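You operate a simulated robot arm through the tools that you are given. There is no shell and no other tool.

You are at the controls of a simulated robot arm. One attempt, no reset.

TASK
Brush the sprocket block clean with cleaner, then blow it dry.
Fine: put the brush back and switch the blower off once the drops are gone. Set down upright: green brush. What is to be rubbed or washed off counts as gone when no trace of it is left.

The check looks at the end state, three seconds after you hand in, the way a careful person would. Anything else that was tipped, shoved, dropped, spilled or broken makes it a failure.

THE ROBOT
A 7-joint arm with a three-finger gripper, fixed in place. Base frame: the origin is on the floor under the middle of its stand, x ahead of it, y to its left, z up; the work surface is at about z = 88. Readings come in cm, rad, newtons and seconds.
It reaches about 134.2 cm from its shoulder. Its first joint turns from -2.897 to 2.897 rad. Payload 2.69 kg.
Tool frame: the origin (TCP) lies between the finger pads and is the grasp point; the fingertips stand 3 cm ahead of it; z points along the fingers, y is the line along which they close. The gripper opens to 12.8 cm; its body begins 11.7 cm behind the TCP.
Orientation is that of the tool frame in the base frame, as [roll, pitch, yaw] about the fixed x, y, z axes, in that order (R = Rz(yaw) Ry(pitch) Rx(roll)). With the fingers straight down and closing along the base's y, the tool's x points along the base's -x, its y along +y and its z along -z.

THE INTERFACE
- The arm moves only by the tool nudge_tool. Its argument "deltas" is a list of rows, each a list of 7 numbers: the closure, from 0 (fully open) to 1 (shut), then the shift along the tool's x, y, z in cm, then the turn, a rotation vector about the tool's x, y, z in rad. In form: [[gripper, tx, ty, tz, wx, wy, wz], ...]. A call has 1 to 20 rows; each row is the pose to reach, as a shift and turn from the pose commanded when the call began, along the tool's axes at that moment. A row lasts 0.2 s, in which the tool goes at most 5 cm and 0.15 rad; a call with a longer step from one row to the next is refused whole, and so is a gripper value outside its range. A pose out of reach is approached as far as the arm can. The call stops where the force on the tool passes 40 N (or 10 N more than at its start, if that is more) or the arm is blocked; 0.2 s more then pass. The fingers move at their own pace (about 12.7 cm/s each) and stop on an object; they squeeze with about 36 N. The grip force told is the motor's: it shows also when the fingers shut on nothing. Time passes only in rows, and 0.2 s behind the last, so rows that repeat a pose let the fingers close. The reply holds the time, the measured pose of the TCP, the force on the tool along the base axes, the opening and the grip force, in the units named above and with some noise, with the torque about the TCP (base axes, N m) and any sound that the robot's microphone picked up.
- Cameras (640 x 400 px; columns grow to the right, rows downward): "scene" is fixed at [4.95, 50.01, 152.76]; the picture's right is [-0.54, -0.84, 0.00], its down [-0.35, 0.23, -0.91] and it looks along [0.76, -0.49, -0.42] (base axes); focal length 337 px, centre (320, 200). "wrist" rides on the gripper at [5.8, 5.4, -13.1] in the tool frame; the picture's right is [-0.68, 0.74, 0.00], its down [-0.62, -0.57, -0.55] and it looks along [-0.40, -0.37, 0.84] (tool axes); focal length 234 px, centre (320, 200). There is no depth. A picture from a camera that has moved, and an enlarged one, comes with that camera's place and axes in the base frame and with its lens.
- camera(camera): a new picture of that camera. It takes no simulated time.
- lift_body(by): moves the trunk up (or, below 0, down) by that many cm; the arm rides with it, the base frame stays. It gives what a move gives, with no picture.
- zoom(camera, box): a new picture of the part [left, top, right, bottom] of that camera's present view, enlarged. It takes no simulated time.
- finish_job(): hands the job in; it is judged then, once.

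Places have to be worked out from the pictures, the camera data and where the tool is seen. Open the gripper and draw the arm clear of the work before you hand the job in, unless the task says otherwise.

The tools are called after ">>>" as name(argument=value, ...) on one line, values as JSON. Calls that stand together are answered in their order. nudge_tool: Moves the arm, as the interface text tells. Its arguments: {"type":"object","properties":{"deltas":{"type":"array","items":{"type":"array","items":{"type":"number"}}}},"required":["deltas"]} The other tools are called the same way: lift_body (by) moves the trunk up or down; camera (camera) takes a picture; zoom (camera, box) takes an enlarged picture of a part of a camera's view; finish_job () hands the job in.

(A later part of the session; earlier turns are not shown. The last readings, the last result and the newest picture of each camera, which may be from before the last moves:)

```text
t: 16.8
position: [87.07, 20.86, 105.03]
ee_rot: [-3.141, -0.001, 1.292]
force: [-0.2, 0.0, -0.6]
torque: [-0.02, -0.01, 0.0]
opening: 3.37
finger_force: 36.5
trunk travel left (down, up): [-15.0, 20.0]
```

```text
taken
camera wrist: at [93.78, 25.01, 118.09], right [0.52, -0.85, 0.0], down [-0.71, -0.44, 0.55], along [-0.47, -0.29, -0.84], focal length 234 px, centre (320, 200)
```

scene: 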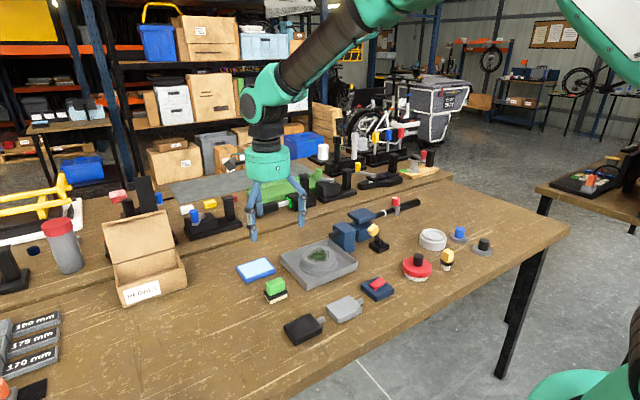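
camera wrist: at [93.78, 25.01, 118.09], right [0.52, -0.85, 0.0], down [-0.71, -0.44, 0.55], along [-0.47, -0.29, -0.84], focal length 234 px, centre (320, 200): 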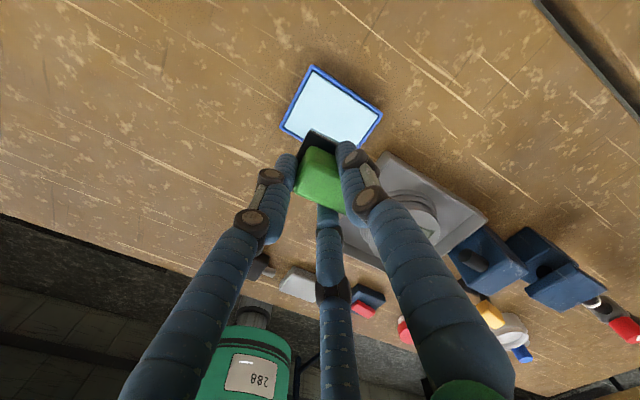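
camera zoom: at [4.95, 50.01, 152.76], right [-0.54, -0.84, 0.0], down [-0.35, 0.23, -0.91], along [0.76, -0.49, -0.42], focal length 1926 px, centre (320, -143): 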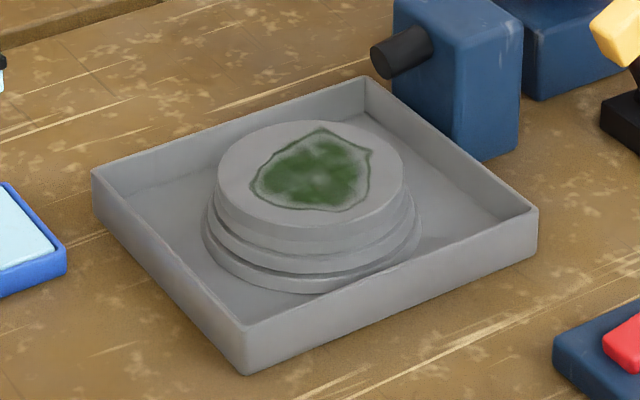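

From the scene view the tray centre is about (79.85, 2.1) and the block top about z = 92.3, with dirt spanning x 76–83.4 and y −1.6–5.7. I'll carry the brush over the block centre and descend to just above it.

>>> nudge_tool(deltas=[[1, -4, -0.45, 0, 0, 0, 0], [1, -8, -0.9, 0, 0, 0, 0], [1, -12, -1.35, 0, 0, 0, 0], [1, -16, -1.8, 0, 0, 0, 0], [1, -19.56, -2.19, 0, 0, 0, 0], [1, -19.56, -2.19, 3, 0, 0, 0], [1, -19.56, -2.19, 5.5, 0, 0, 0], [1, -19.56, -2.19, 5.5, 0, 0, 0]])

>>> zoom(camera="scene", box=[270, 205, 370, 295])

>>> camera(camera="wrist")

```text
t: 18.6
position: [79.52, 2.57, 99.51]
ee_rot: [3.141, -0.001, 1.291]
force: [0.2, -0.3, -2.0]
torque: [0.01, 0.03, 0.01]
opening: 3.36
finger_force: 36.1
trunk travel left (down, up): [-15.0, 20.0]
```

```text
4.44 times, centred on (320, 250) of scene
camera zoom: at [4.95, 50.01, 152.76], right [-0.54, -0.84, 0.0], down [-0.35, 0.23, -0.91], along [0.76, -0.49, -0.42], focal length 1498 px, centre (320, -22)
```

zoom: 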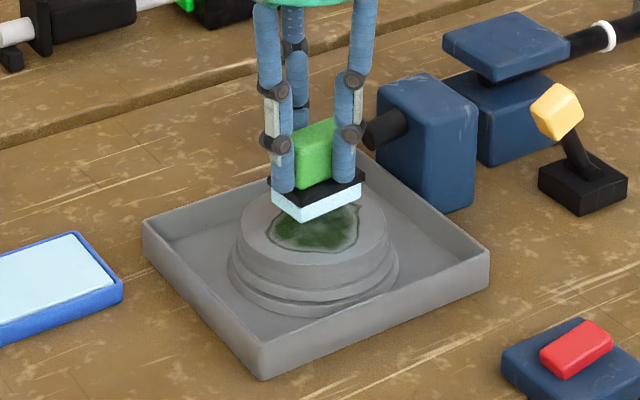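

```text
taken
camera wrist: at [86.42, 6.79, 112.62], right [0.52, -0.85, 0.0], down [-0.71, -0.44, 0.55], along [-0.47, -0.29, -0.84], focal length 234 px, centre (320, 200)
```

wrist: 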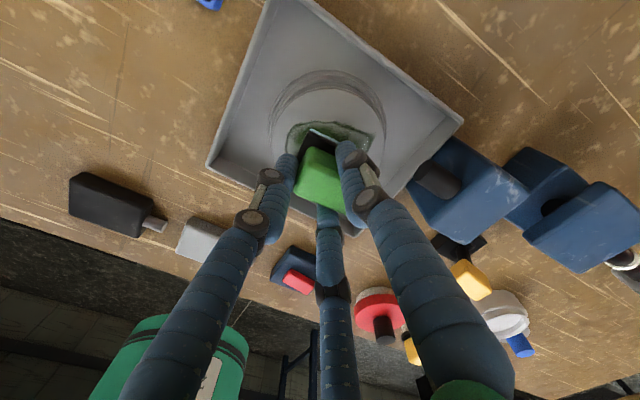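

The brush is centred over the dirt, about 1.8 cm above. I'll lower it until it presses lightly.

>>> nudge_tool(deltas=[[1, 0, 0, 1.0, 0, 0, 0], [1, 0, 0, 1.5, 0, 0, 0], [1, 0, 0, 1.8, 0, 0, 0], [1, 0, 0, 1.8, 0, 0, 0]])

```text
t: 19.6
position: [79.4, 2.82, 97.79]
ee_rot: [-3.141, 0.001, 1.291]
force: [0.4, 0.8, -0.3]
torque: [0.02, 0.01, -0.02]
opening: 3.33
finger_force: 36.0
trunk travel left (down, up): [-15.0, 20.0]
```

>>> nudge_tool(deltas=[[1, 0, 0, 0.2, 0, 0, 0], [1, 0, 0, 0.4, 0, 0, 0], [1, 0, 0, 0.4, 0, 0, 0]])

>>> zoom(camera="scene", box=[280, 215, 360, 285])

```text
t: 20.4
position: [79.44, 2.72, 97.91]
ee_rot: [3.139, -0.001, 1.29]
force: [-3.3, -7.1, 25.7]
torque: [-0.5, 0.12, -0.16]
opening: 3.33
finger_force: 35.5
trunk travel left (down, up): [-15.0, 20.0]
```

```text
5.71 times, centred on (320, 250) of scene
camera zoom: at [4.95, 50.01, 152.76], right [-0.54, -0.84, 0.0], down [-0.35, 0.23, -0.91], along [0.76, -0.49, -0.42], focal length 1926 px, centre (320, -86)
```

zoom: 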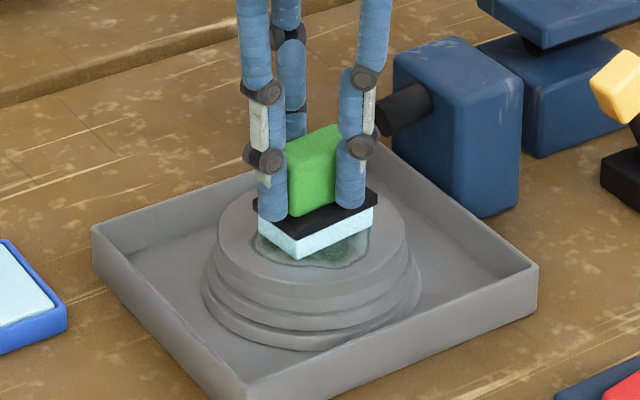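

Contact is firm (about 26 N) and green is already fading under the brush. I'll ease up slightly and sweep in a raster over the whole dirty area.

>>> nudge_tool(deltas=[[1, 0, 0, -0.22, 0, 0, 0], [1, -1.32, -0.97, -0.22, 0, 0, 0], [1, -2.86, -1.99, -0.22, 0, 0, 0], [1, -0.75, -2.6, -0.22, 0, 0, 0], [1, 1.37, -3.2, -0.22, 0, 0, 0], [1, 1.76, -1.86, -0.22, 0, 0, 0], [1, -0.36, -1.25, -0.22, 0, 0, 0], [1, -2.47, -0.64, -0.22, 0, 0, 0], [1, -2.11, 0.61, -0.22, 0, 0, 0], [1, 0, 0, -0.22, 0, 0, 0], [1, 2.11, -0.61, -0.22, 0, 0, 0], [1, 2.47, 0.64, -0.22, 0, 0, 0], [1, 0.36, 1.25, -0.22, 0, 0, 0], [1, -1.76, 1.86, -0.22, 0, 0, 0], [1, -1.37, 3.2, -0.22, 0, 0, 0], [1, 0.75, 2.6, -0.22, 0, 0, 0], [1, 2.86, 1.99, -0.22, 0, 0, 0], [1, 1.32, 0.97, -0.22, 0, 0, 0], [1, 0, 0, -0.22, 0, 0, 0]])

>>> zoom(camera="scene", box=[280, 215, 360, 285])

```text
t: 24.4
position: [79.15, 2.58, 97.76]
ee_rot: [-3.141, -0.001, 1.29]
force: [-4.1, -1.7, 15.1]
torque: [-0.25, 0.12, -0.15]
opening: 3.33
finger_force: 36.5
trunk travel left (down, up): [-15.0, 20.0]
```

```text
5.71 times, centred on (320, 250) of scene
camera zoom: at [4.95, 50.01, 152.76], right [-0.54, -0.84, 0.0], down [-0.35, 0.23, -0.91], along [0.76, -0.49, -0.42], focal length 1926 px, centre (320, -86)
```

zoom: 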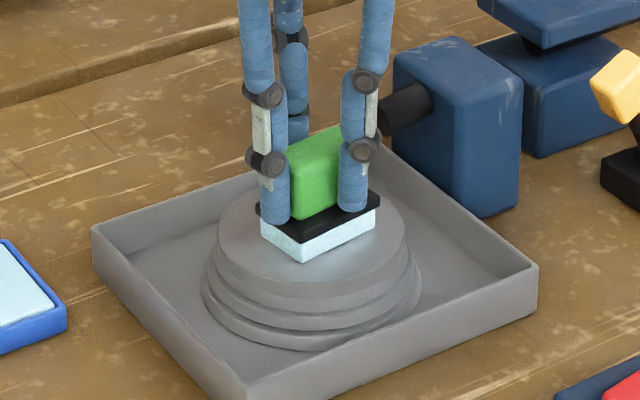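

The visible top looks clear of green. I'll lift the brush and swing it aside to inspect the whole surface.

>>> nudge_tool(deltas=[[1, 0, 0, -1.5, 0, 0, 0], [1, 0, 0, -5, 0, 0, 0], [1, 3, -2, -7, 0, 0, 0], [1, 7, -4, -7, 0, 0, 0], [1, 11, -6, -7, 0, 0, 0], [1, 14, -8, -7, 0, 0, 0], [1, 14, -8, -7, 0, 0, 0]])

>>> zoom(camera="scene", box=[290, 230, 350, 275])

>>> camera(camera="wrist")

>>> camera(camera="scene")

```text
t: 26.0
position: [75.47, 18.4, 104.75]
ee_rot: [3.142, 0.0, 1.29]
force: [-0.3, 1.0, -0.5]
torque: [-0.08, -0.03, -0.01]
opening: 3.33
finger_force: 36.1
trunk travel left (down, up): [-15.0, 20.0]
```

```text
8.89 times, centred on (320, 252) of scene
camera zoom: at [4.95, 50.01, 152.76], right [-0.54, -0.84, 0.0], down [-0.35, 0.23, -0.91], along [0.76, -0.49, -0.42], focal length 2996 px, centre (320, -267)
```

zoom: 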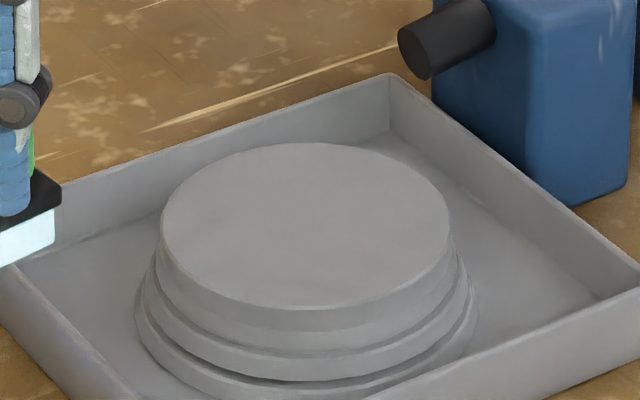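

```text
taken
camera wrist: at [82.35, 22.64, 117.82], right [0.52, -0.85, 0.0], down [-0.71, -0.44, 0.55], along [-0.47, -0.29, -0.84], focal length 234 px, centre (320, 200)
```

wrist: 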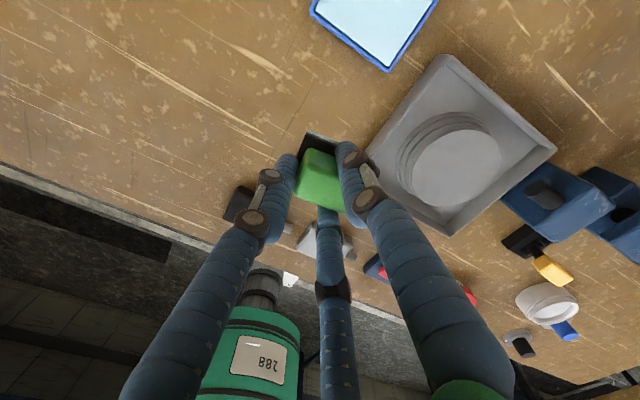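

```text
taken
```

scene: 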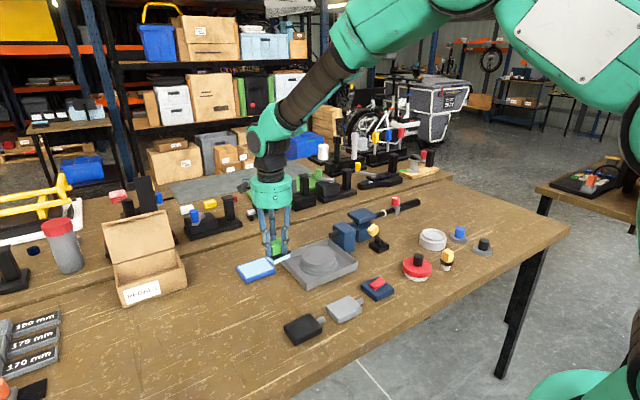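

>>> zoom(camera="wrist", box=[390, 90, 530, 220])

>>> zoom(camera="scene", box=[300, 238, 340, 265])

```text
3.08 times, centred on (460, 155) of wrist
camera zoom: at [82.35, 22.64, 117.82], right [0.52, -0.85, 0.0], down [-0.71, -0.44, 0.55], along [-0.47, -0.29, -0.84], focal length 720 px, centre (-111, 338)
```

zoom: 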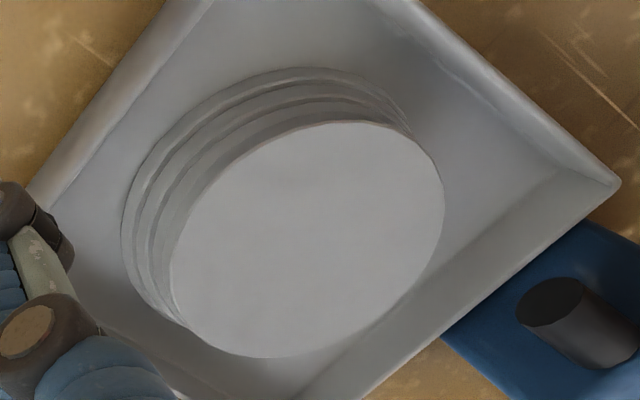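

```text
14.81 times, centred on (320, 252) of scene
camera zoom: at [4.95, 50.01, 152.76], right [-0.54, -0.84, 0.0], down [-0.35, 0.23, -0.91], along [0.76, -0.49, -0.42], focal length 4994 px, centre (320, -563)
```

zoom: 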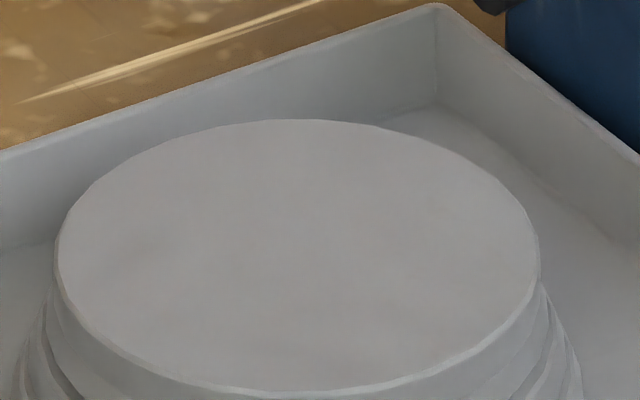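

>>> zoom(camera="scene", box=[303, 244, 323, 258])

>>> zoom(camera="scene", box=[318, 244, 338, 258])

>>> zoom(camera="wrist", box=[425, 115, 490, 165])

>>> zoom(camera="wrist", box=[425, 150, 490, 200])

```text
16.00 times, centred on (313, 251) of scene
camera zoom: at [4.95, 50.01, 152.76], right [-0.54, -0.84, 0.0], down [-0.35, 0.23, -0.91], along [0.76, -0.49, -0.42], focal length 5394 px, centre (432, -616)
```

zoom: 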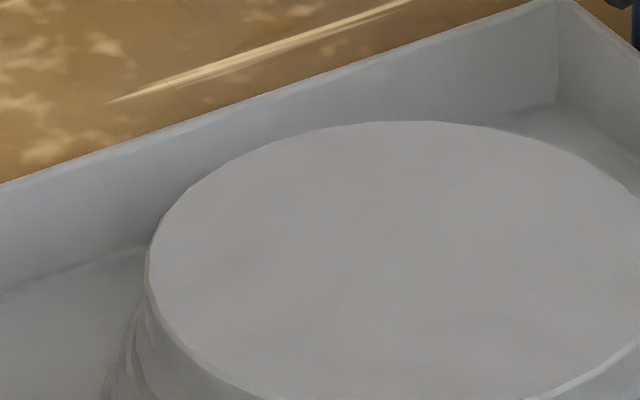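

```text
16.00 times, centred on (328, 251) of scene
camera zoom: at [4.95, 50.01, 152.76], right [-0.54, -0.84, 0.0], down [-0.35, 0.23, -0.91], along [0.76, -0.49, -0.42], focal length 5394 px, centre (192, -616)
```

zoom: 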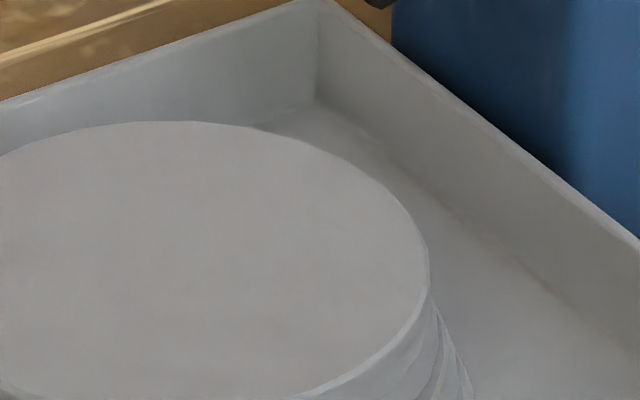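

```text
8.00 times, centred on (458, 140) of wrist
camera zoom: at [82.35, 22.64, 117.82], right [0.52, -0.85, 0.0], down [-0.71, -0.44, 0.55], along [-0.47, -0.29, -0.84], focal length 1873 px, centre (-780, 680)
```

zoom: 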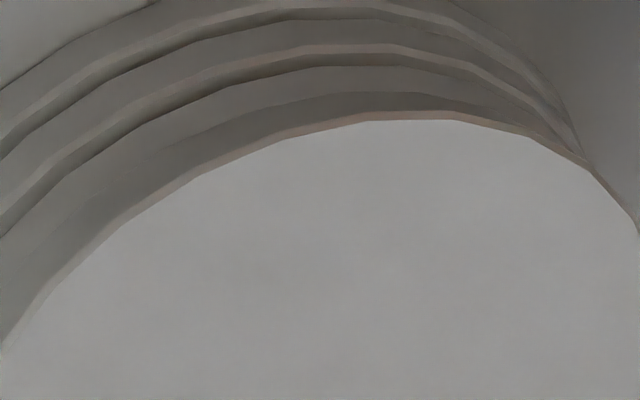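

```text
8.00 times, centred on (458, 175) of wrist
camera zoom: at [82.35, 22.64, 117.82], right [0.52, -0.85, 0.0], down [-0.71, -0.44, 0.55], along [-0.47, -0.29, -0.84], focal length 1873 px, centre (-780, 400)
```

zoom: 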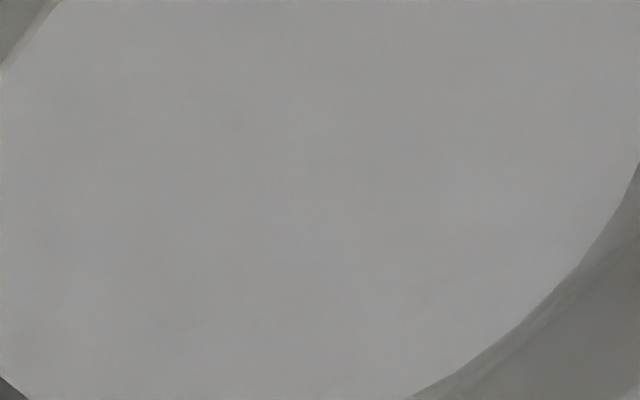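

The surface shows no green at all now. Before setting the brush back I'll check its present pose in the grip.

>>> zoom(camera="scene", box=[245, 200, 315, 270])

```text
5.71 times, centred on (280, 235) of scene
camera zoom: at [4.95, 50.01, 152.76], right [-0.54, -0.84, 0.0], down [-0.35, 0.23, -0.91], along [0.76, -0.49, -0.42], focal length 1926 px, centre (549, 0)
```

zoom: 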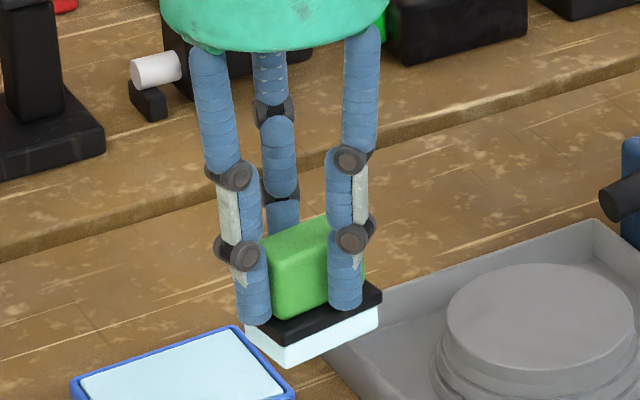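

The brush is square and level; its centre is about (+0.5, −0.7) cm from the TCP. I'll take it back over its original spot at (74.1, 20.2) and lower it to just above the table.

>>> nudge_tool(deltas=[[1, 0.9, -1.25, 0, 0, 0, 0], [1, 1.82, -2.5, 0, 0, 0, 0], [1, 1.82, -2.5, 3.5, 0, 0, 0], [1, 1.82, -2.5, 7, 0, 0, 0], [1, 1.82, -2.5, 9.3, 0, 0, 0], [1, 1.82, -2.5, 10.5, 0, 0, 0], [1, 1.82, -2.5, 10.5, 0, 0, 0]])

>>> zoom(camera="scene", box=[240, 255, 320, 315])

```text
t: 27.6
position: [73.76, 20.81, 93.95]
ee_rot: [-3.141, -0.001, 1.29]
force: [0.7, 0.2, -0.6]
torque: [-0.02, 0.0, -0.01]
opening: 3.31
finger_force: 35.8
trunk travel left (down, up): [-15.0, 20.0]
```

```text
6.67 times, centred on (280, 285) of scene
camera zoom: at [4.95, 50.01, 152.76], right [-0.54, -0.84, 0.0], down [-0.35, 0.23, -0.91], along [0.76, -0.49, -0.42], focal length 2247 px, centre (587, -367)
```

zoom: 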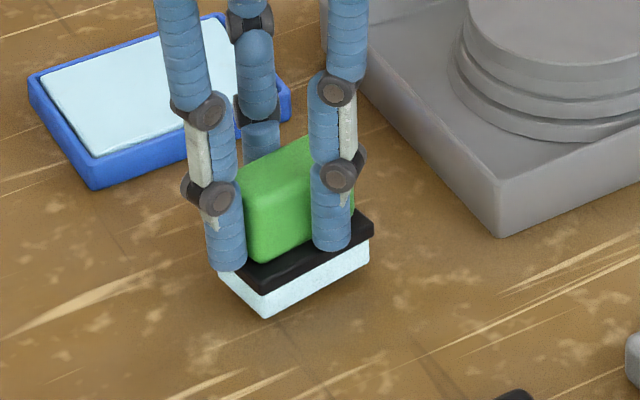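

The brush is within 0.2 cm of its original place but about 7° off in yaw. I'll correct that and lower it to contact.

>>> nudge_tool(deltas=[[1, 0.19, -0.05, 0, 0, 0, 0.12], [1, 0.19, -0.05, 0.2, 0, 0, 0.12], [1, 0.19, -0.05, 0.4, 0, 0, 0.12], [1, 0.19, -0.05, 0.5, 0, 0, 0.12], [1, 0.19, -0.05, 0.5, 0, 0, 0.12]])

>>> zoom(camera="scene", box=[240, 255, 320, 315])

```text
t: 28.8
position: [73.8, 21.02, 93.64]
ee_rot: [-3.141, 0.0, 1.17]
force: [-0.6, -1.1, -1.5]
torque: [0.01, 0.03, -0.03]
opening: 3.32
finger_force: 36.1
trunk travel left (down, up): [-15.0, 20.0]
```

```text
6.67 times, centred on (280, 285) of scene
camera zoom: at [4.95, 50.01, 152.76], right [-0.54, -0.84, 0.0], down [-0.35, 0.23, -0.91], along [0.76, -0.49, -0.42], focal length 2247 px, centre (587, -367)
```

zoom: 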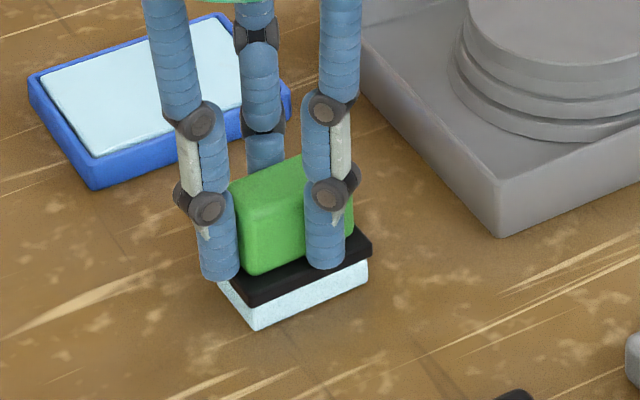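

>>> nudge_tool(deltas=[[1, 0, 0, 0.1, 0, 0, 0], [1, 0, 0, 0.15, 0, 0, 0], [1, 0, 0, 0.15, 0, 0, 0]])

```text
t: 29.6
position: [73.76, 21.0, 93.44]
ee_rot: [-3.14, 0.001, 1.17]
force: [-1.2, -0.3, 6.0]
torque: [-0.16, 0.06, -0.06]
opening: 3.34
finger_force: 36.2
trunk travel left (down, up): [-15.0, 20.0]
```

The brush touches the table (6 N). I'll ease off a hair and open the fingers gradually.

>>> nudge_tool(deltas=[[1, 0, 0, -0.08, 0, 0, 0], [0.72, 0, 0, -0.08, 0, 0, 0], [0.68, 0, 0, -0.08, 0, 0, 0], [0.6, 0, 0, -0.08, 0, 0, 0], [0.4, 0, 0, -0.08, 0, 0, 0], [0.2, 0, 0, -0.08, 0, 0, 0], [0, 0, 0, -0.08, 0, 0, 0], [0, 0, 0, -0.08, 0, 0, 0]])

>>> zoom(camera="scene", box=[230, 245, 320, 315])

```text
t: 31.4
position: [73.73, 21.08, 93.56]
ee_rot: [3.141, -0.001, 1.17]
force: [-0.4, -0.2, 1.0]
torque: [0.01, 0.0, -0.02]
opening: 12.78
finger_force: 0.1
trunk travel left (down, up): [-15.0, 20.0]
```

```text
5.71 times, centred on (275, 280) of scene
camera zoom: at [4.95, 50.01, 152.76], right [-0.54, -0.84, 0.0], down [-0.35, 0.23, -0.91], along [0.76, -0.49, -0.42], focal length 1926 px, centre (577, -257)
```

zoom: 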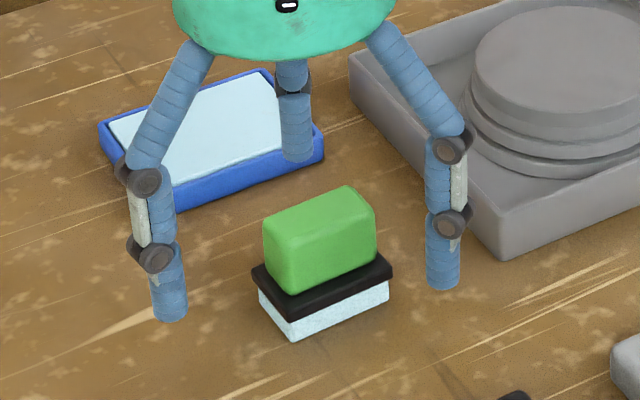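

The brush stands upright back in its place. I'll raise the arm straight up and look at the blower from this side.

>>> nudge_tool(deltas=[[0, 0, 0, -2, 0, 0, 0], [0, 0, 0, -6, 0, 0, 0], [0, 0, 0, -11, 0, 0, 0], [0, 0, 0, -16, 0, 0, 0], [0, 0, 0, -20, 0, 0, 0], [0, 0, 0, -20, 0, 0, 0]])

>>> camera(camera="scene")

>>> camera(camera="wrist")

>>> zoom(camera="scene", box=[290, 225, 350, 275])

```text
t: 32.8
position: [73.87, 21.32, 113.66]
ee_rot: [-3.141, 0.0, 1.172]
force: [0.4, 0.3, 1.1]
torque: [0.02, -0.01, -0.01]
opening: 12.78
finger_force: 0.0
trunk travel left (down, up): [-15.0, 20.0]
```

```text
taken
```

scene: 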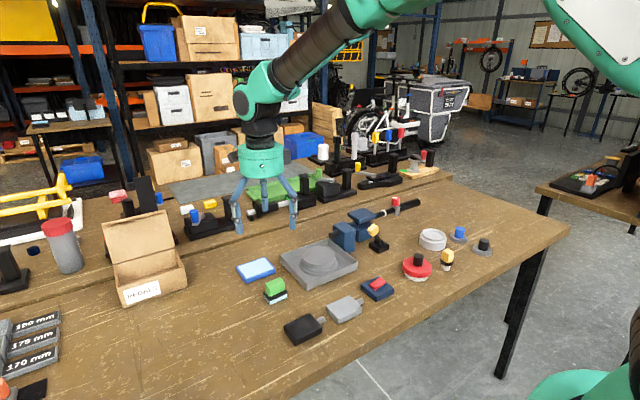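

```text
taken
camera wrist: at [81.04, 24.61, 126.74], right [0.41, -0.91, 0.0], down [-0.76, -0.35, 0.55], along [-0.5, -0.23, -0.84], focal length 234 px, centre (320, 200)
```

wrist: 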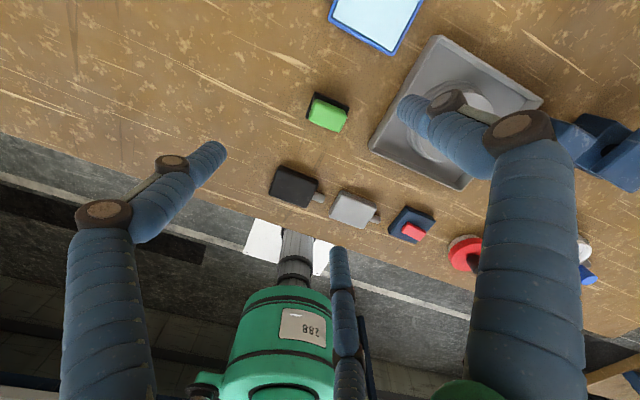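

```text
8.00 times, centred on (320, 250) of scene
camera zoom: at [4.95, 50.01, 152.76], right [-0.54, -0.84, 0.0], down [-0.35, 0.23, -0.91], along [0.76, -0.49, -0.42], focal length 2697 px, centre (320, -200)
```

zoom: 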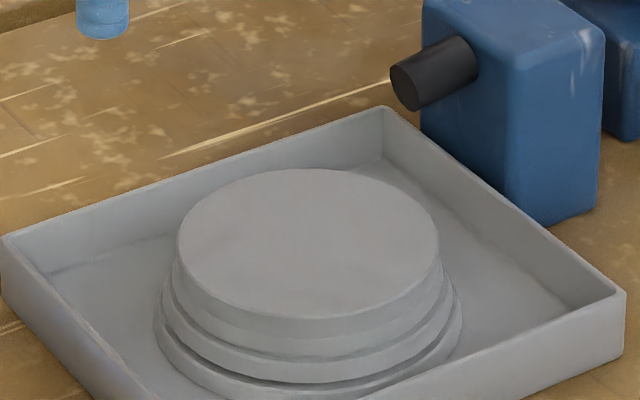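

Still no green, but also no visible drops. I'll turn the tool back to neutral yaw and take a close look at the block top from above, keeping high clearance.

>>> nudge_tool(deltas=[[0, -1.21, 1.13, 0, 0, 0, -0.141], [0, -2.43, 2.26, 0, 0, 0, -0.281], [0, -3.64, 3.39, 0, 0, 0, -0.422], [0, -4.85, 4.52, 0, 0, 0, -0.563], [0, -6.06, 5.65, 0, 0, 0, -0.704], [0, -7.28, 6.78, 0, 0, 0, -0.844], [0, -8.49, 7.91, 0, 0, 0, -0.985], [0, -9.7, 9.03, 0, 0, 0, -1.126], [0, -10.92, 10.16, 1, 0, 0, -1.266], [0, -12.13, 11.29, 2.5, 0, 0, -1.407], [0, -13.34, 12.42, 4, 0, 0, -1.548], [0, -14.55, 13.55, 5.5, 0, 0, -1.689], [0, -15.77, 14.68, 7, 0, 0, -1.829], [0, -16.98, 15.81, 8.5, 0, 0, -1.97], [0, -16.98, 15.81, 8.5, 0, 0, -1.97]])

>>> camera(camera="wrist")

>>> zoom(camera="wrist", box=[240, 40, 410, 180])

```text
t: 36.0
position: [81.76, -0.85, 104.87]
ee_rot: [-3.141, -0.001, 3.141]
force: [-0.2, -0.7, 0.5]
torque: [0.04, 0.04, -0.02]
opening: 12.81
finger_force: 0.2
trunk travel left (down, up): [-15.0, 20.0]
```

```text
taken
camera wrist: at [75.91, 4.54, 117.94], right [0.68, 0.74, 0.0], down [0.62, -0.57, 0.55], along [0.4, -0.37, -0.84], focal length 234 px, centre (320, 200)
```

wrist: 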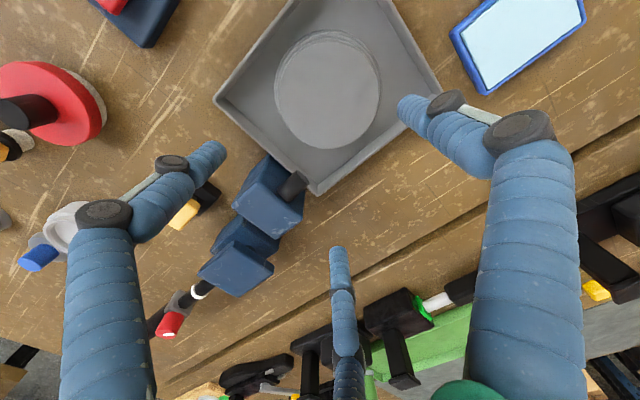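

```text
2.86 times, centred on (325, 110) of wrist
camera zoom: at [75.91, 4.54, 117.94], right [0.68, 0.74, 0.0], down [0.62, -0.57, 0.55], along [0.4, -0.37, -0.84], focal length 669 px, centre (306, 457)
```

zoom: 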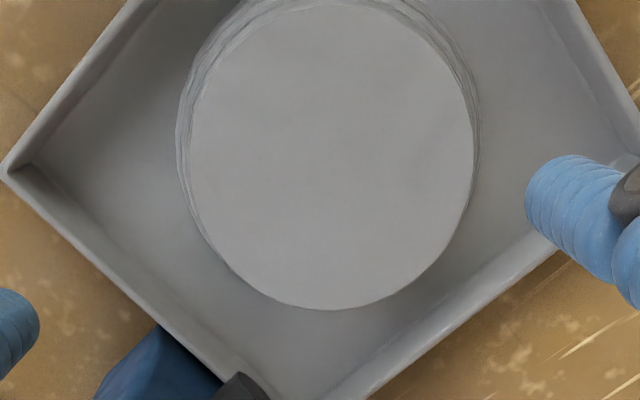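

The top is uniformly grey with no trace of green. Now I'll study the blower and its possible controls from this viewpoint.

>>> zoom(camera="wrist", box=[180, 130, 340, 300])

>>> zoom(camera="scene", box=[325, 195, 395, 255])

```text
2.35 times, centred on (260, 215) of wrist
camera zoom: at [75.91, 4.54, 117.94], right [0.68, 0.74, 0.0], down [0.62, -0.57, 0.55], along [0.4, -0.37, -0.84], focal length 551 px, centre (461, 165)
```

zoom: 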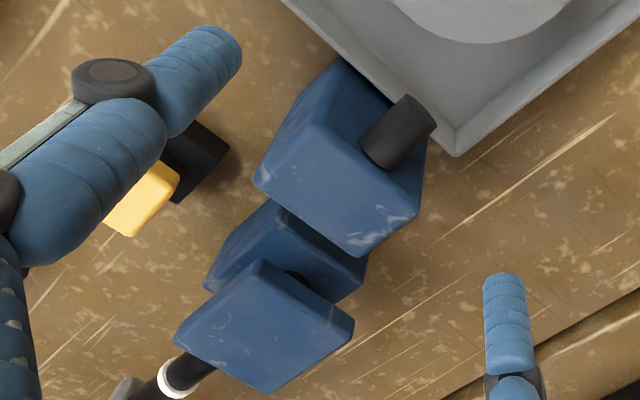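

```text
6.67 times, centred on (360, 225) of scene
camera zoom: at [4.95, 50.01, 152.76], right [-0.54, -0.84, 0.0], down [-0.35, 0.23, -0.91], along [0.76, -0.49, -0.42], focal length 2247 px, centre (53, 33)
```

zoom: 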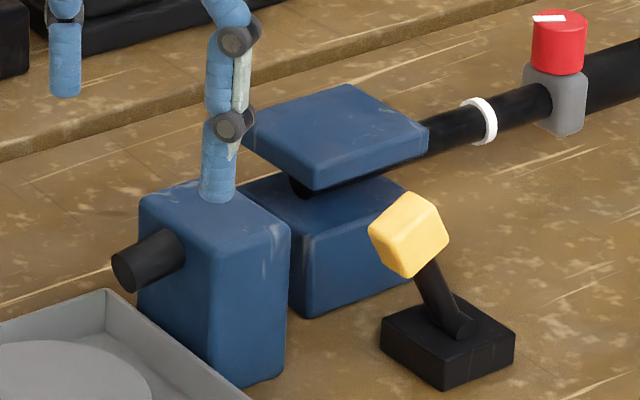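

>>> zoom(camera="scene", box=[364, 274, 392, 296])

>>> zoom(camera="scene", box=[365, 218, 395, 254])

```text
16.00 times, centred on (378, 285) of scene
camera zoom: at [4.95, 50.01, 152.76], right [-0.54, -0.84, 0.0], down [-0.35, 0.23, -0.91], along [0.76, -0.49, -0.42], focal length 5394 px, centre (-608, -1160)
```

zoom: 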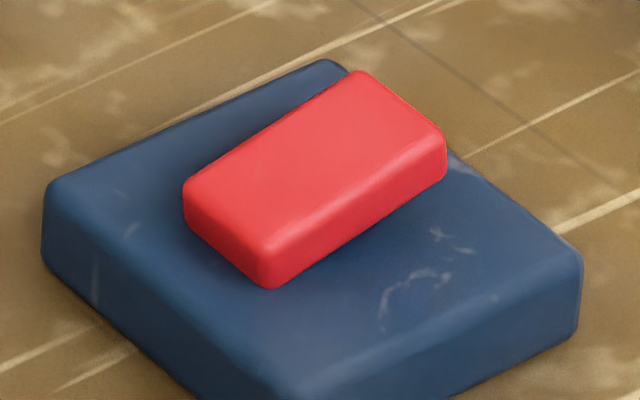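

```text
11.11 times, centred on (380, 236) of scene
camera zoom: at [4.95, 50.01, 152.76], right [-0.54, -0.84, 0.0], down [-0.35, 0.23, -0.91], along [0.76, -0.49, -0.42], focal length 3746 px, centre (-347, -200)
```

zoom: 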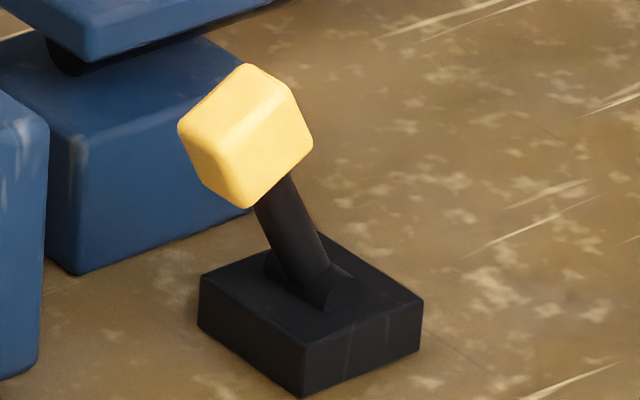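

The red rocker on the navy box is tilted: its −y end is raised at about (60.2, −6.9, 92.0) and its +y end is down. I'll take this as the blower switch, so I move above the raised end with fingers shut and then take a check picture.

>>> nudge_tool(deltas=[[0, 4.3, -1.3, 0, 0, 0, 0], [0.3, 8.6, -2.7, 0, 0, 0, 0], [0.6, 12.9, -4, 0, 0, 0, 0], [0.9, 17.2, -5.4, 0, 0, 0, 0], [1, 21.45, -6.7, 0, 0, 0, 0], [1, 21.45, -6.7, 3, 0, 0, 0], [1, 21.45, -6.7, 5, 0, 0, 0], [1, 21.45, -6.7, 5, 0, 0, 0]])

>>> zoom(camera="scene", box=[335, 225, 425, 305])

>>> camera(camera="wrist")

```text
t: 37.8
position: [60.22, -7.56, 100.12]
ee_rot: [-3.141, 0.0, 3.14]
force: [1.2, -0.6, -0.4]
torque: [-0.02, 0.07, -0.02]
opening: 0.22
finger_force: 31.5
trunk travel left (down, up): [-15.0, 20.0]
```

```text
5.00 times, centred on (380, 265) of scene
camera zoom: at [4.95, 50.01, 152.76], right [-0.54, -0.84, 0.0], down [-0.35, 0.23, -0.91], along [0.76, -0.49, -0.42], focal length 1686 px, centre (20, -125)
```

zoom: 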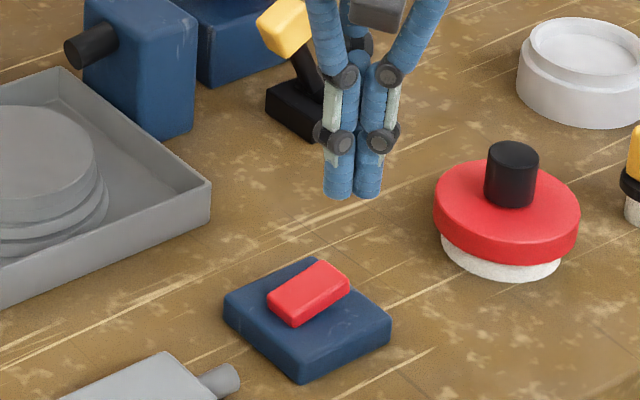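

```text
taken
camera wrist: at [54.38, -2.17, 113.11], right [0.68, 0.74, 0.0], down [0.62, -0.57, 0.55], along [0.4, -0.37, -0.84], focal length 234 px, centre (320, 200)
```

wrist: 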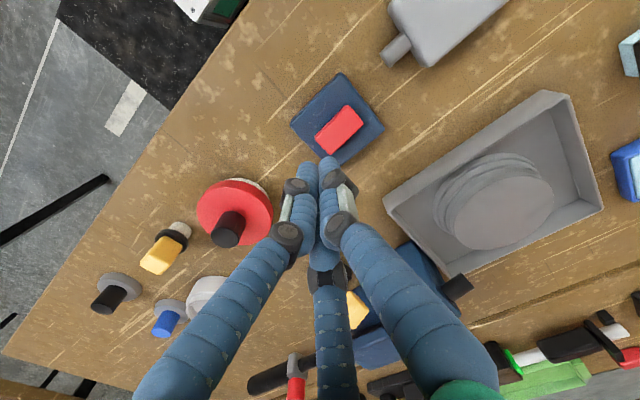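

The fingertip cluster is aligned with the raised end. I'll press down in small steps.

>>> nudge_tool(deltas=[[1, 0, 0, 2.5, 0, 0, 0], [1, 0, 0, 4, 0, 0, 0], [1, 0, 0, 4.8, 0, 0, 0], [1, 0, 0, 5.2, 0, 0, 0], [1, 0, 0, 5.5, 0, 0, 0]])

>>> zoom(camera="scene", box=[350, 255, 410, 305])

```text
t: 39.0
position: [60.26, -7.45, 94.59]
ee_rot: [-3.14, 0.001, 3.139]
force: [0.8, -0.5, -1.0]
torque: [-0.03, 0.0, 0.0]
opening: 0.2
finger_force: 31.2
trunk travel left (down, up): [-15.0, 20.0]
```

```text
8.00 times, centred on (380, 280) of scene
camera zoom: at [4.95, 50.01, 152.76], right [-0.54, -0.84, 0.0], down [-0.35, 0.23, -0.91], along [0.76, -0.49, -0.42], focal length 2697 px, centre (-160, -440)
```

zoom: 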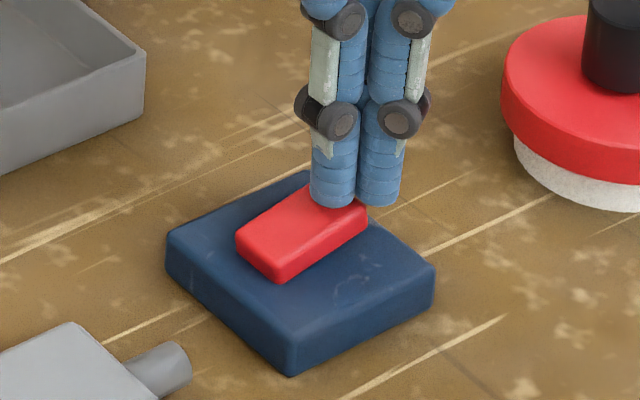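

>>> nudge_tool(deltas=[[1, 0, 0, 0.2, 0, 0, 0], [1, 0, 0, 0.4, 0, 0, 0], [1, 0, 0, 0.4, 0, 0, 0]])

>>> zoom(camera="scene", box=[350, 255, 410, 305])

```text
t: 39.8
position: [60.27, -7.4, 94.14]
ee_rot: [-3.141, 0.0, 3.139]
force: [0.7, -0.6, 0.6]
torque: [0.04, 0.01, -0.03]
opening: 0.23
finger_force: 31.1
trunk travel left (down, up): [-15.0, 20.0]
```

```text
8.00 times, centred on (380, 280) of scene
camera zoom: at [4.95, 50.01, 152.76], right [-0.54, -0.84, 0.0], down [-0.35, 0.23, -0.91], along [0.76, -0.49, -0.42], focal length 2697 px, centre (-160, -440)
```

zoom: 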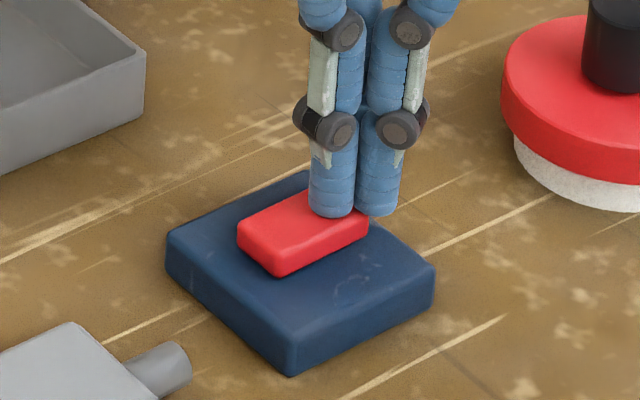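

The rocker is following the fingertip (nearly level now). I'll press a bit further to flip it over.

>>> nudge_tool(deltas=[[1, 0, 0, 0.15, 0, 0, 0], [1, 0, 0, 0.3, 0, 0, 0], [1, 0, 0, 0.45, 0, 0, 0], [1, 0, 0, 0.45, 0, 0, 0]])

>>> zoom(camera="scene", box=[350, 255, 410, 305])

>>> zoom(camera="scene", box=[280, 220, 380, 290])

```text
t: 40.8
position: [60.24, -7.64, 93.97]
ee_rot: [-3.141, 0.004, 3.138]
force: [-6.9, -15.7, 34.1]
torque: [0.19, 0.15, 0.09]
opening: 0.21
finger_force: 31.7
trunk travel left (down, up): [-15.0, 20.0]
```

```text
8.00 times, centred on (380, 280) of scene
camera zoom: at [4.95, 50.01, 152.76], right [-0.54, -0.84, 0.0], down [-0.35, 0.23, -0.91], along [0.76, -0.49, -0.42], focal length 2697 px, centre (-160, -440)
```

zoom: 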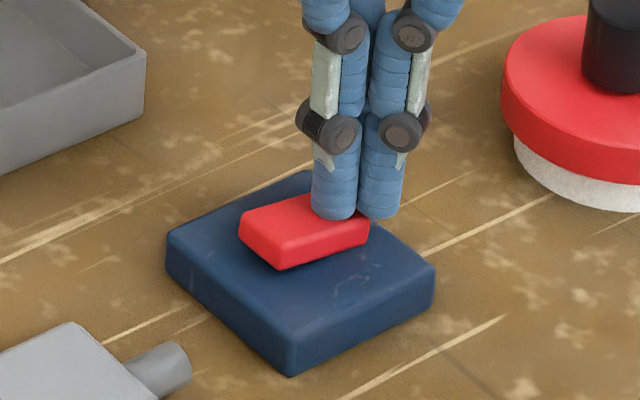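

```text
5.71 times, centred on (330, 255) of scene
camera zoom: at [4.95, 50.01, 152.76], right [-0.54, -0.84, 0.0], down [-0.35, 0.23, -0.91], along [0.76, -0.49, -0.42], focal length 1926 px, centre (263, -114)
```

zoom: 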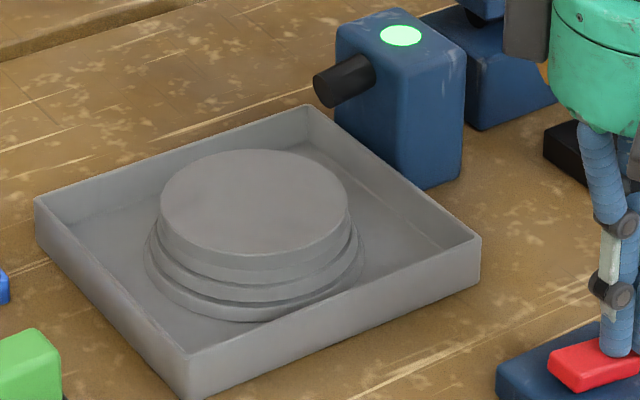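

A green lamp lit up on the nozzle block: the rocker is the blower's switch and the blower is on. I'll lift off and watch the block for a few seconds.

>>> nudge_tool(deltas=[[1, 0, 0, -0.5, 0, 0, 0], [1, 0, 0, -2, 0, 0, 0], [1, 0, 0, -4, 0, 0, 0], [1, 0, 0, -4, 0, 0, 0], [1, 0, 0, -4, 0, 0, 0]])

>>> zoom(camera="scene", box=[280, 210, 380, 290])

>>> zoom(camera="scene", box=[350, 255, 410, 305])

>>> camera(camera="wrist")

```text
t: 42.0
position: [60.33, -7.42, 97.65]
ee_rot: [-3.142, 0.0, 3.139]
force: [0.0, 0.5, 0.4]
torque: [0.02, -0.03, 0.0]
opening: 0.22
finger_force: 30.7
trunk travel left (down, up): [-15.0, 20.0]
```

```text
5.00 times, centred on (330, 250) of scene
camera zoom: at [4.95, 50.01, 152.76], right [-0.54, -0.84, 0.0], down [-0.35, 0.23, -0.91], along [0.76, -0.49, -0.42], focal length 1686 px, centre (270, -50)
```

zoom: 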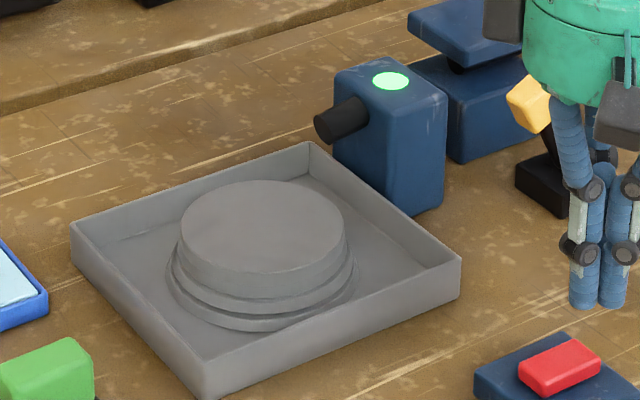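

```text
8.00 times, centred on (380, 280) of scene
camera zoom: at [4.95, 50.01, 152.76], right [-0.54, -0.84, 0.0], down [-0.35, 0.23, -0.91], along [0.76, -0.49, -0.42], focal length 2697 px, centre (-160, -440)
```

zoom: 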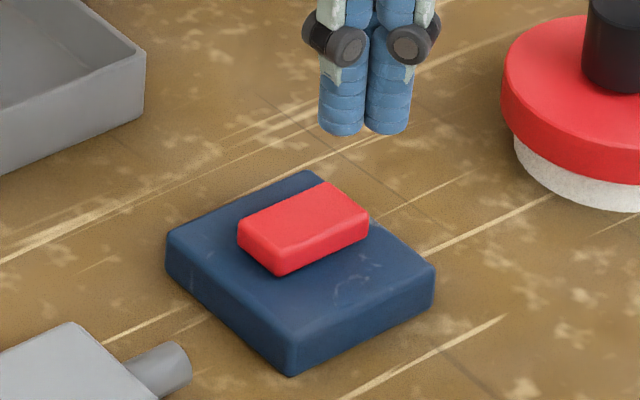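

```text
taken
camera wrist: at [54.41, -2.11, 110.75], right [0.68, 0.74, 0.0], down [0.62, -0.57, 0.55], along [0.4, -0.37, -0.84], focal length 234 px, centre (320, 200)
```

wrist: 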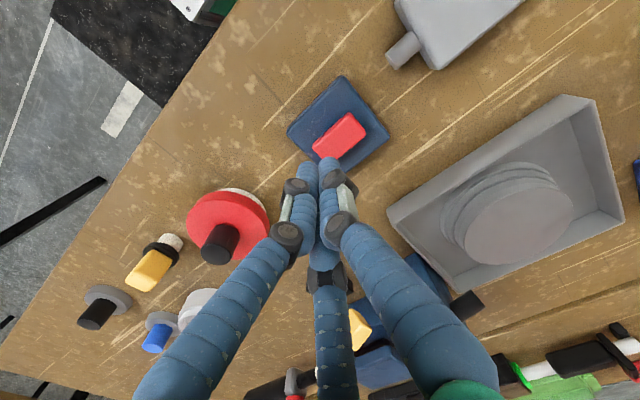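

>>> zoom(camera="scene", box=[295, 235, 345, 275])

>>> zoom(camera="scene", box=[366, 274, 392, 294])

```text
10.00 times, centred on (320, 255) of scene
camera zoom: at [4.95, 50.01, 152.76], right [-0.54, -0.84, 0.0], down [-0.35, 0.23, -0.91], along [0.76, -0.49, -0.42], focal length 3371 px, centre (320, -350)
```

zoom: 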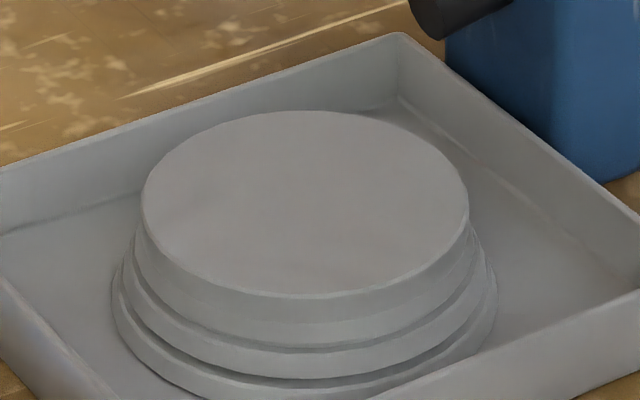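

```text
16.00 times, centred on (379, 284) of scene
camera zoom: at [4.95, 50.01, 152.76], right [-0.54, -0.84, 0.0], down [-0.35, 0.23, -0.91], along [0.76, -0.49, -0.42], focal length 5394 px, centre (-624, -1144)
```

zoom: 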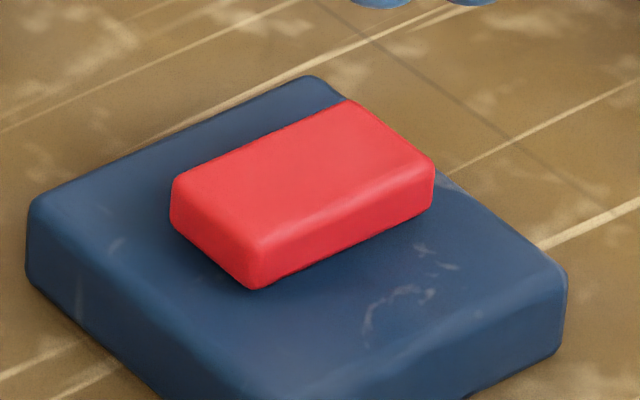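

The lamp stays green after release. I'll let the blower run several seconds with the arm clear, checking the block between waits.

>>> nudge_tool(deltas=[[1, 0, 0, 0, 0, 0, 0], [1, 0, 0, 0, 0, 0, 0], [1, 0, 0, 0, 0, 0, 0], [1, 0, 0, 0, 0, 0, 0], [1, 0, 0, 0, 0, 0, 0], [1, 0, 0, 0, 0, 0, 0], [1, 0, 0, 0, 0, 0, 0], [1, 0, 0, 0, 0, 0, 0], [1, 0, 0, 0, 0, 0, 0], [1, 0, 0, 0, 0, 0, 0], [1, 0, 0, 0, 0, 0, 0], [1, 0, 0, 0, 0, 0, 0], [1, 0, 0, 0, 0, 0, 0], [1, 0, 0, 0, 0, 0, 0], [1, 0, 0, 0, 0, 0, 0], [1, 0, 0, 0, 0, 0, 0], [1, 0, 0, 0, 0, 0, 0], [1, 0, 0, 0, 0, 0, 0], [1, 0, 0, 0, 0, 0, 0], [1, 0, 0, 0, 0, 0, 0]])

>>> zoom(camera="scene", box=[280, 210, 380, 290])

>>> zoom(camera="wrist", box=[385, 90, 630, 300])

```text
t: 46.2
position: [60.15, -7.48, 97.72]
ee_rot: [-3.141, -0.002, 3.141]
force: [0.1, -0.6, -0.7]
torque: [-0.02, -0.02, 0.0]
opening: 0.2
finger_force: 31.2
trunk travel left (down, up): [-15.0, 20.0]
```

```text
5.00 times, centred on (330, 250) of scene
camera zoom: at [4.95, 50.01, 152.76], right [-0.54, -0.84, 0.0], down [-0.35, 0.23, -0.91], along [0.76, -0.49, -0.42], focal length 1686 px, centre (270, -50)
```

zoom: 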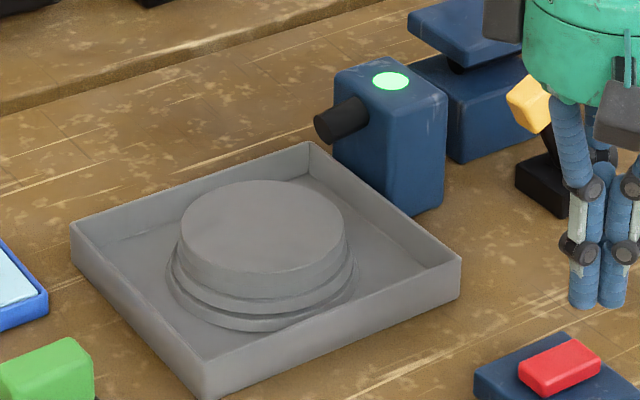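

```text
1.90 times, centred on (508, 195) of wrist
camera zoom: at [54.42, -2.11, 110.77], right [0.68, 0.74, 0.0], down [0.62, -0.57, 0.55], along [0.4, -0.37, -0.84], focal length 446 px, centre (-37, 210)
```

zoom: 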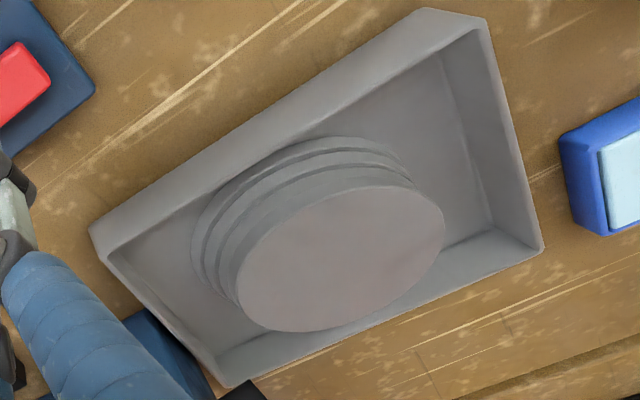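

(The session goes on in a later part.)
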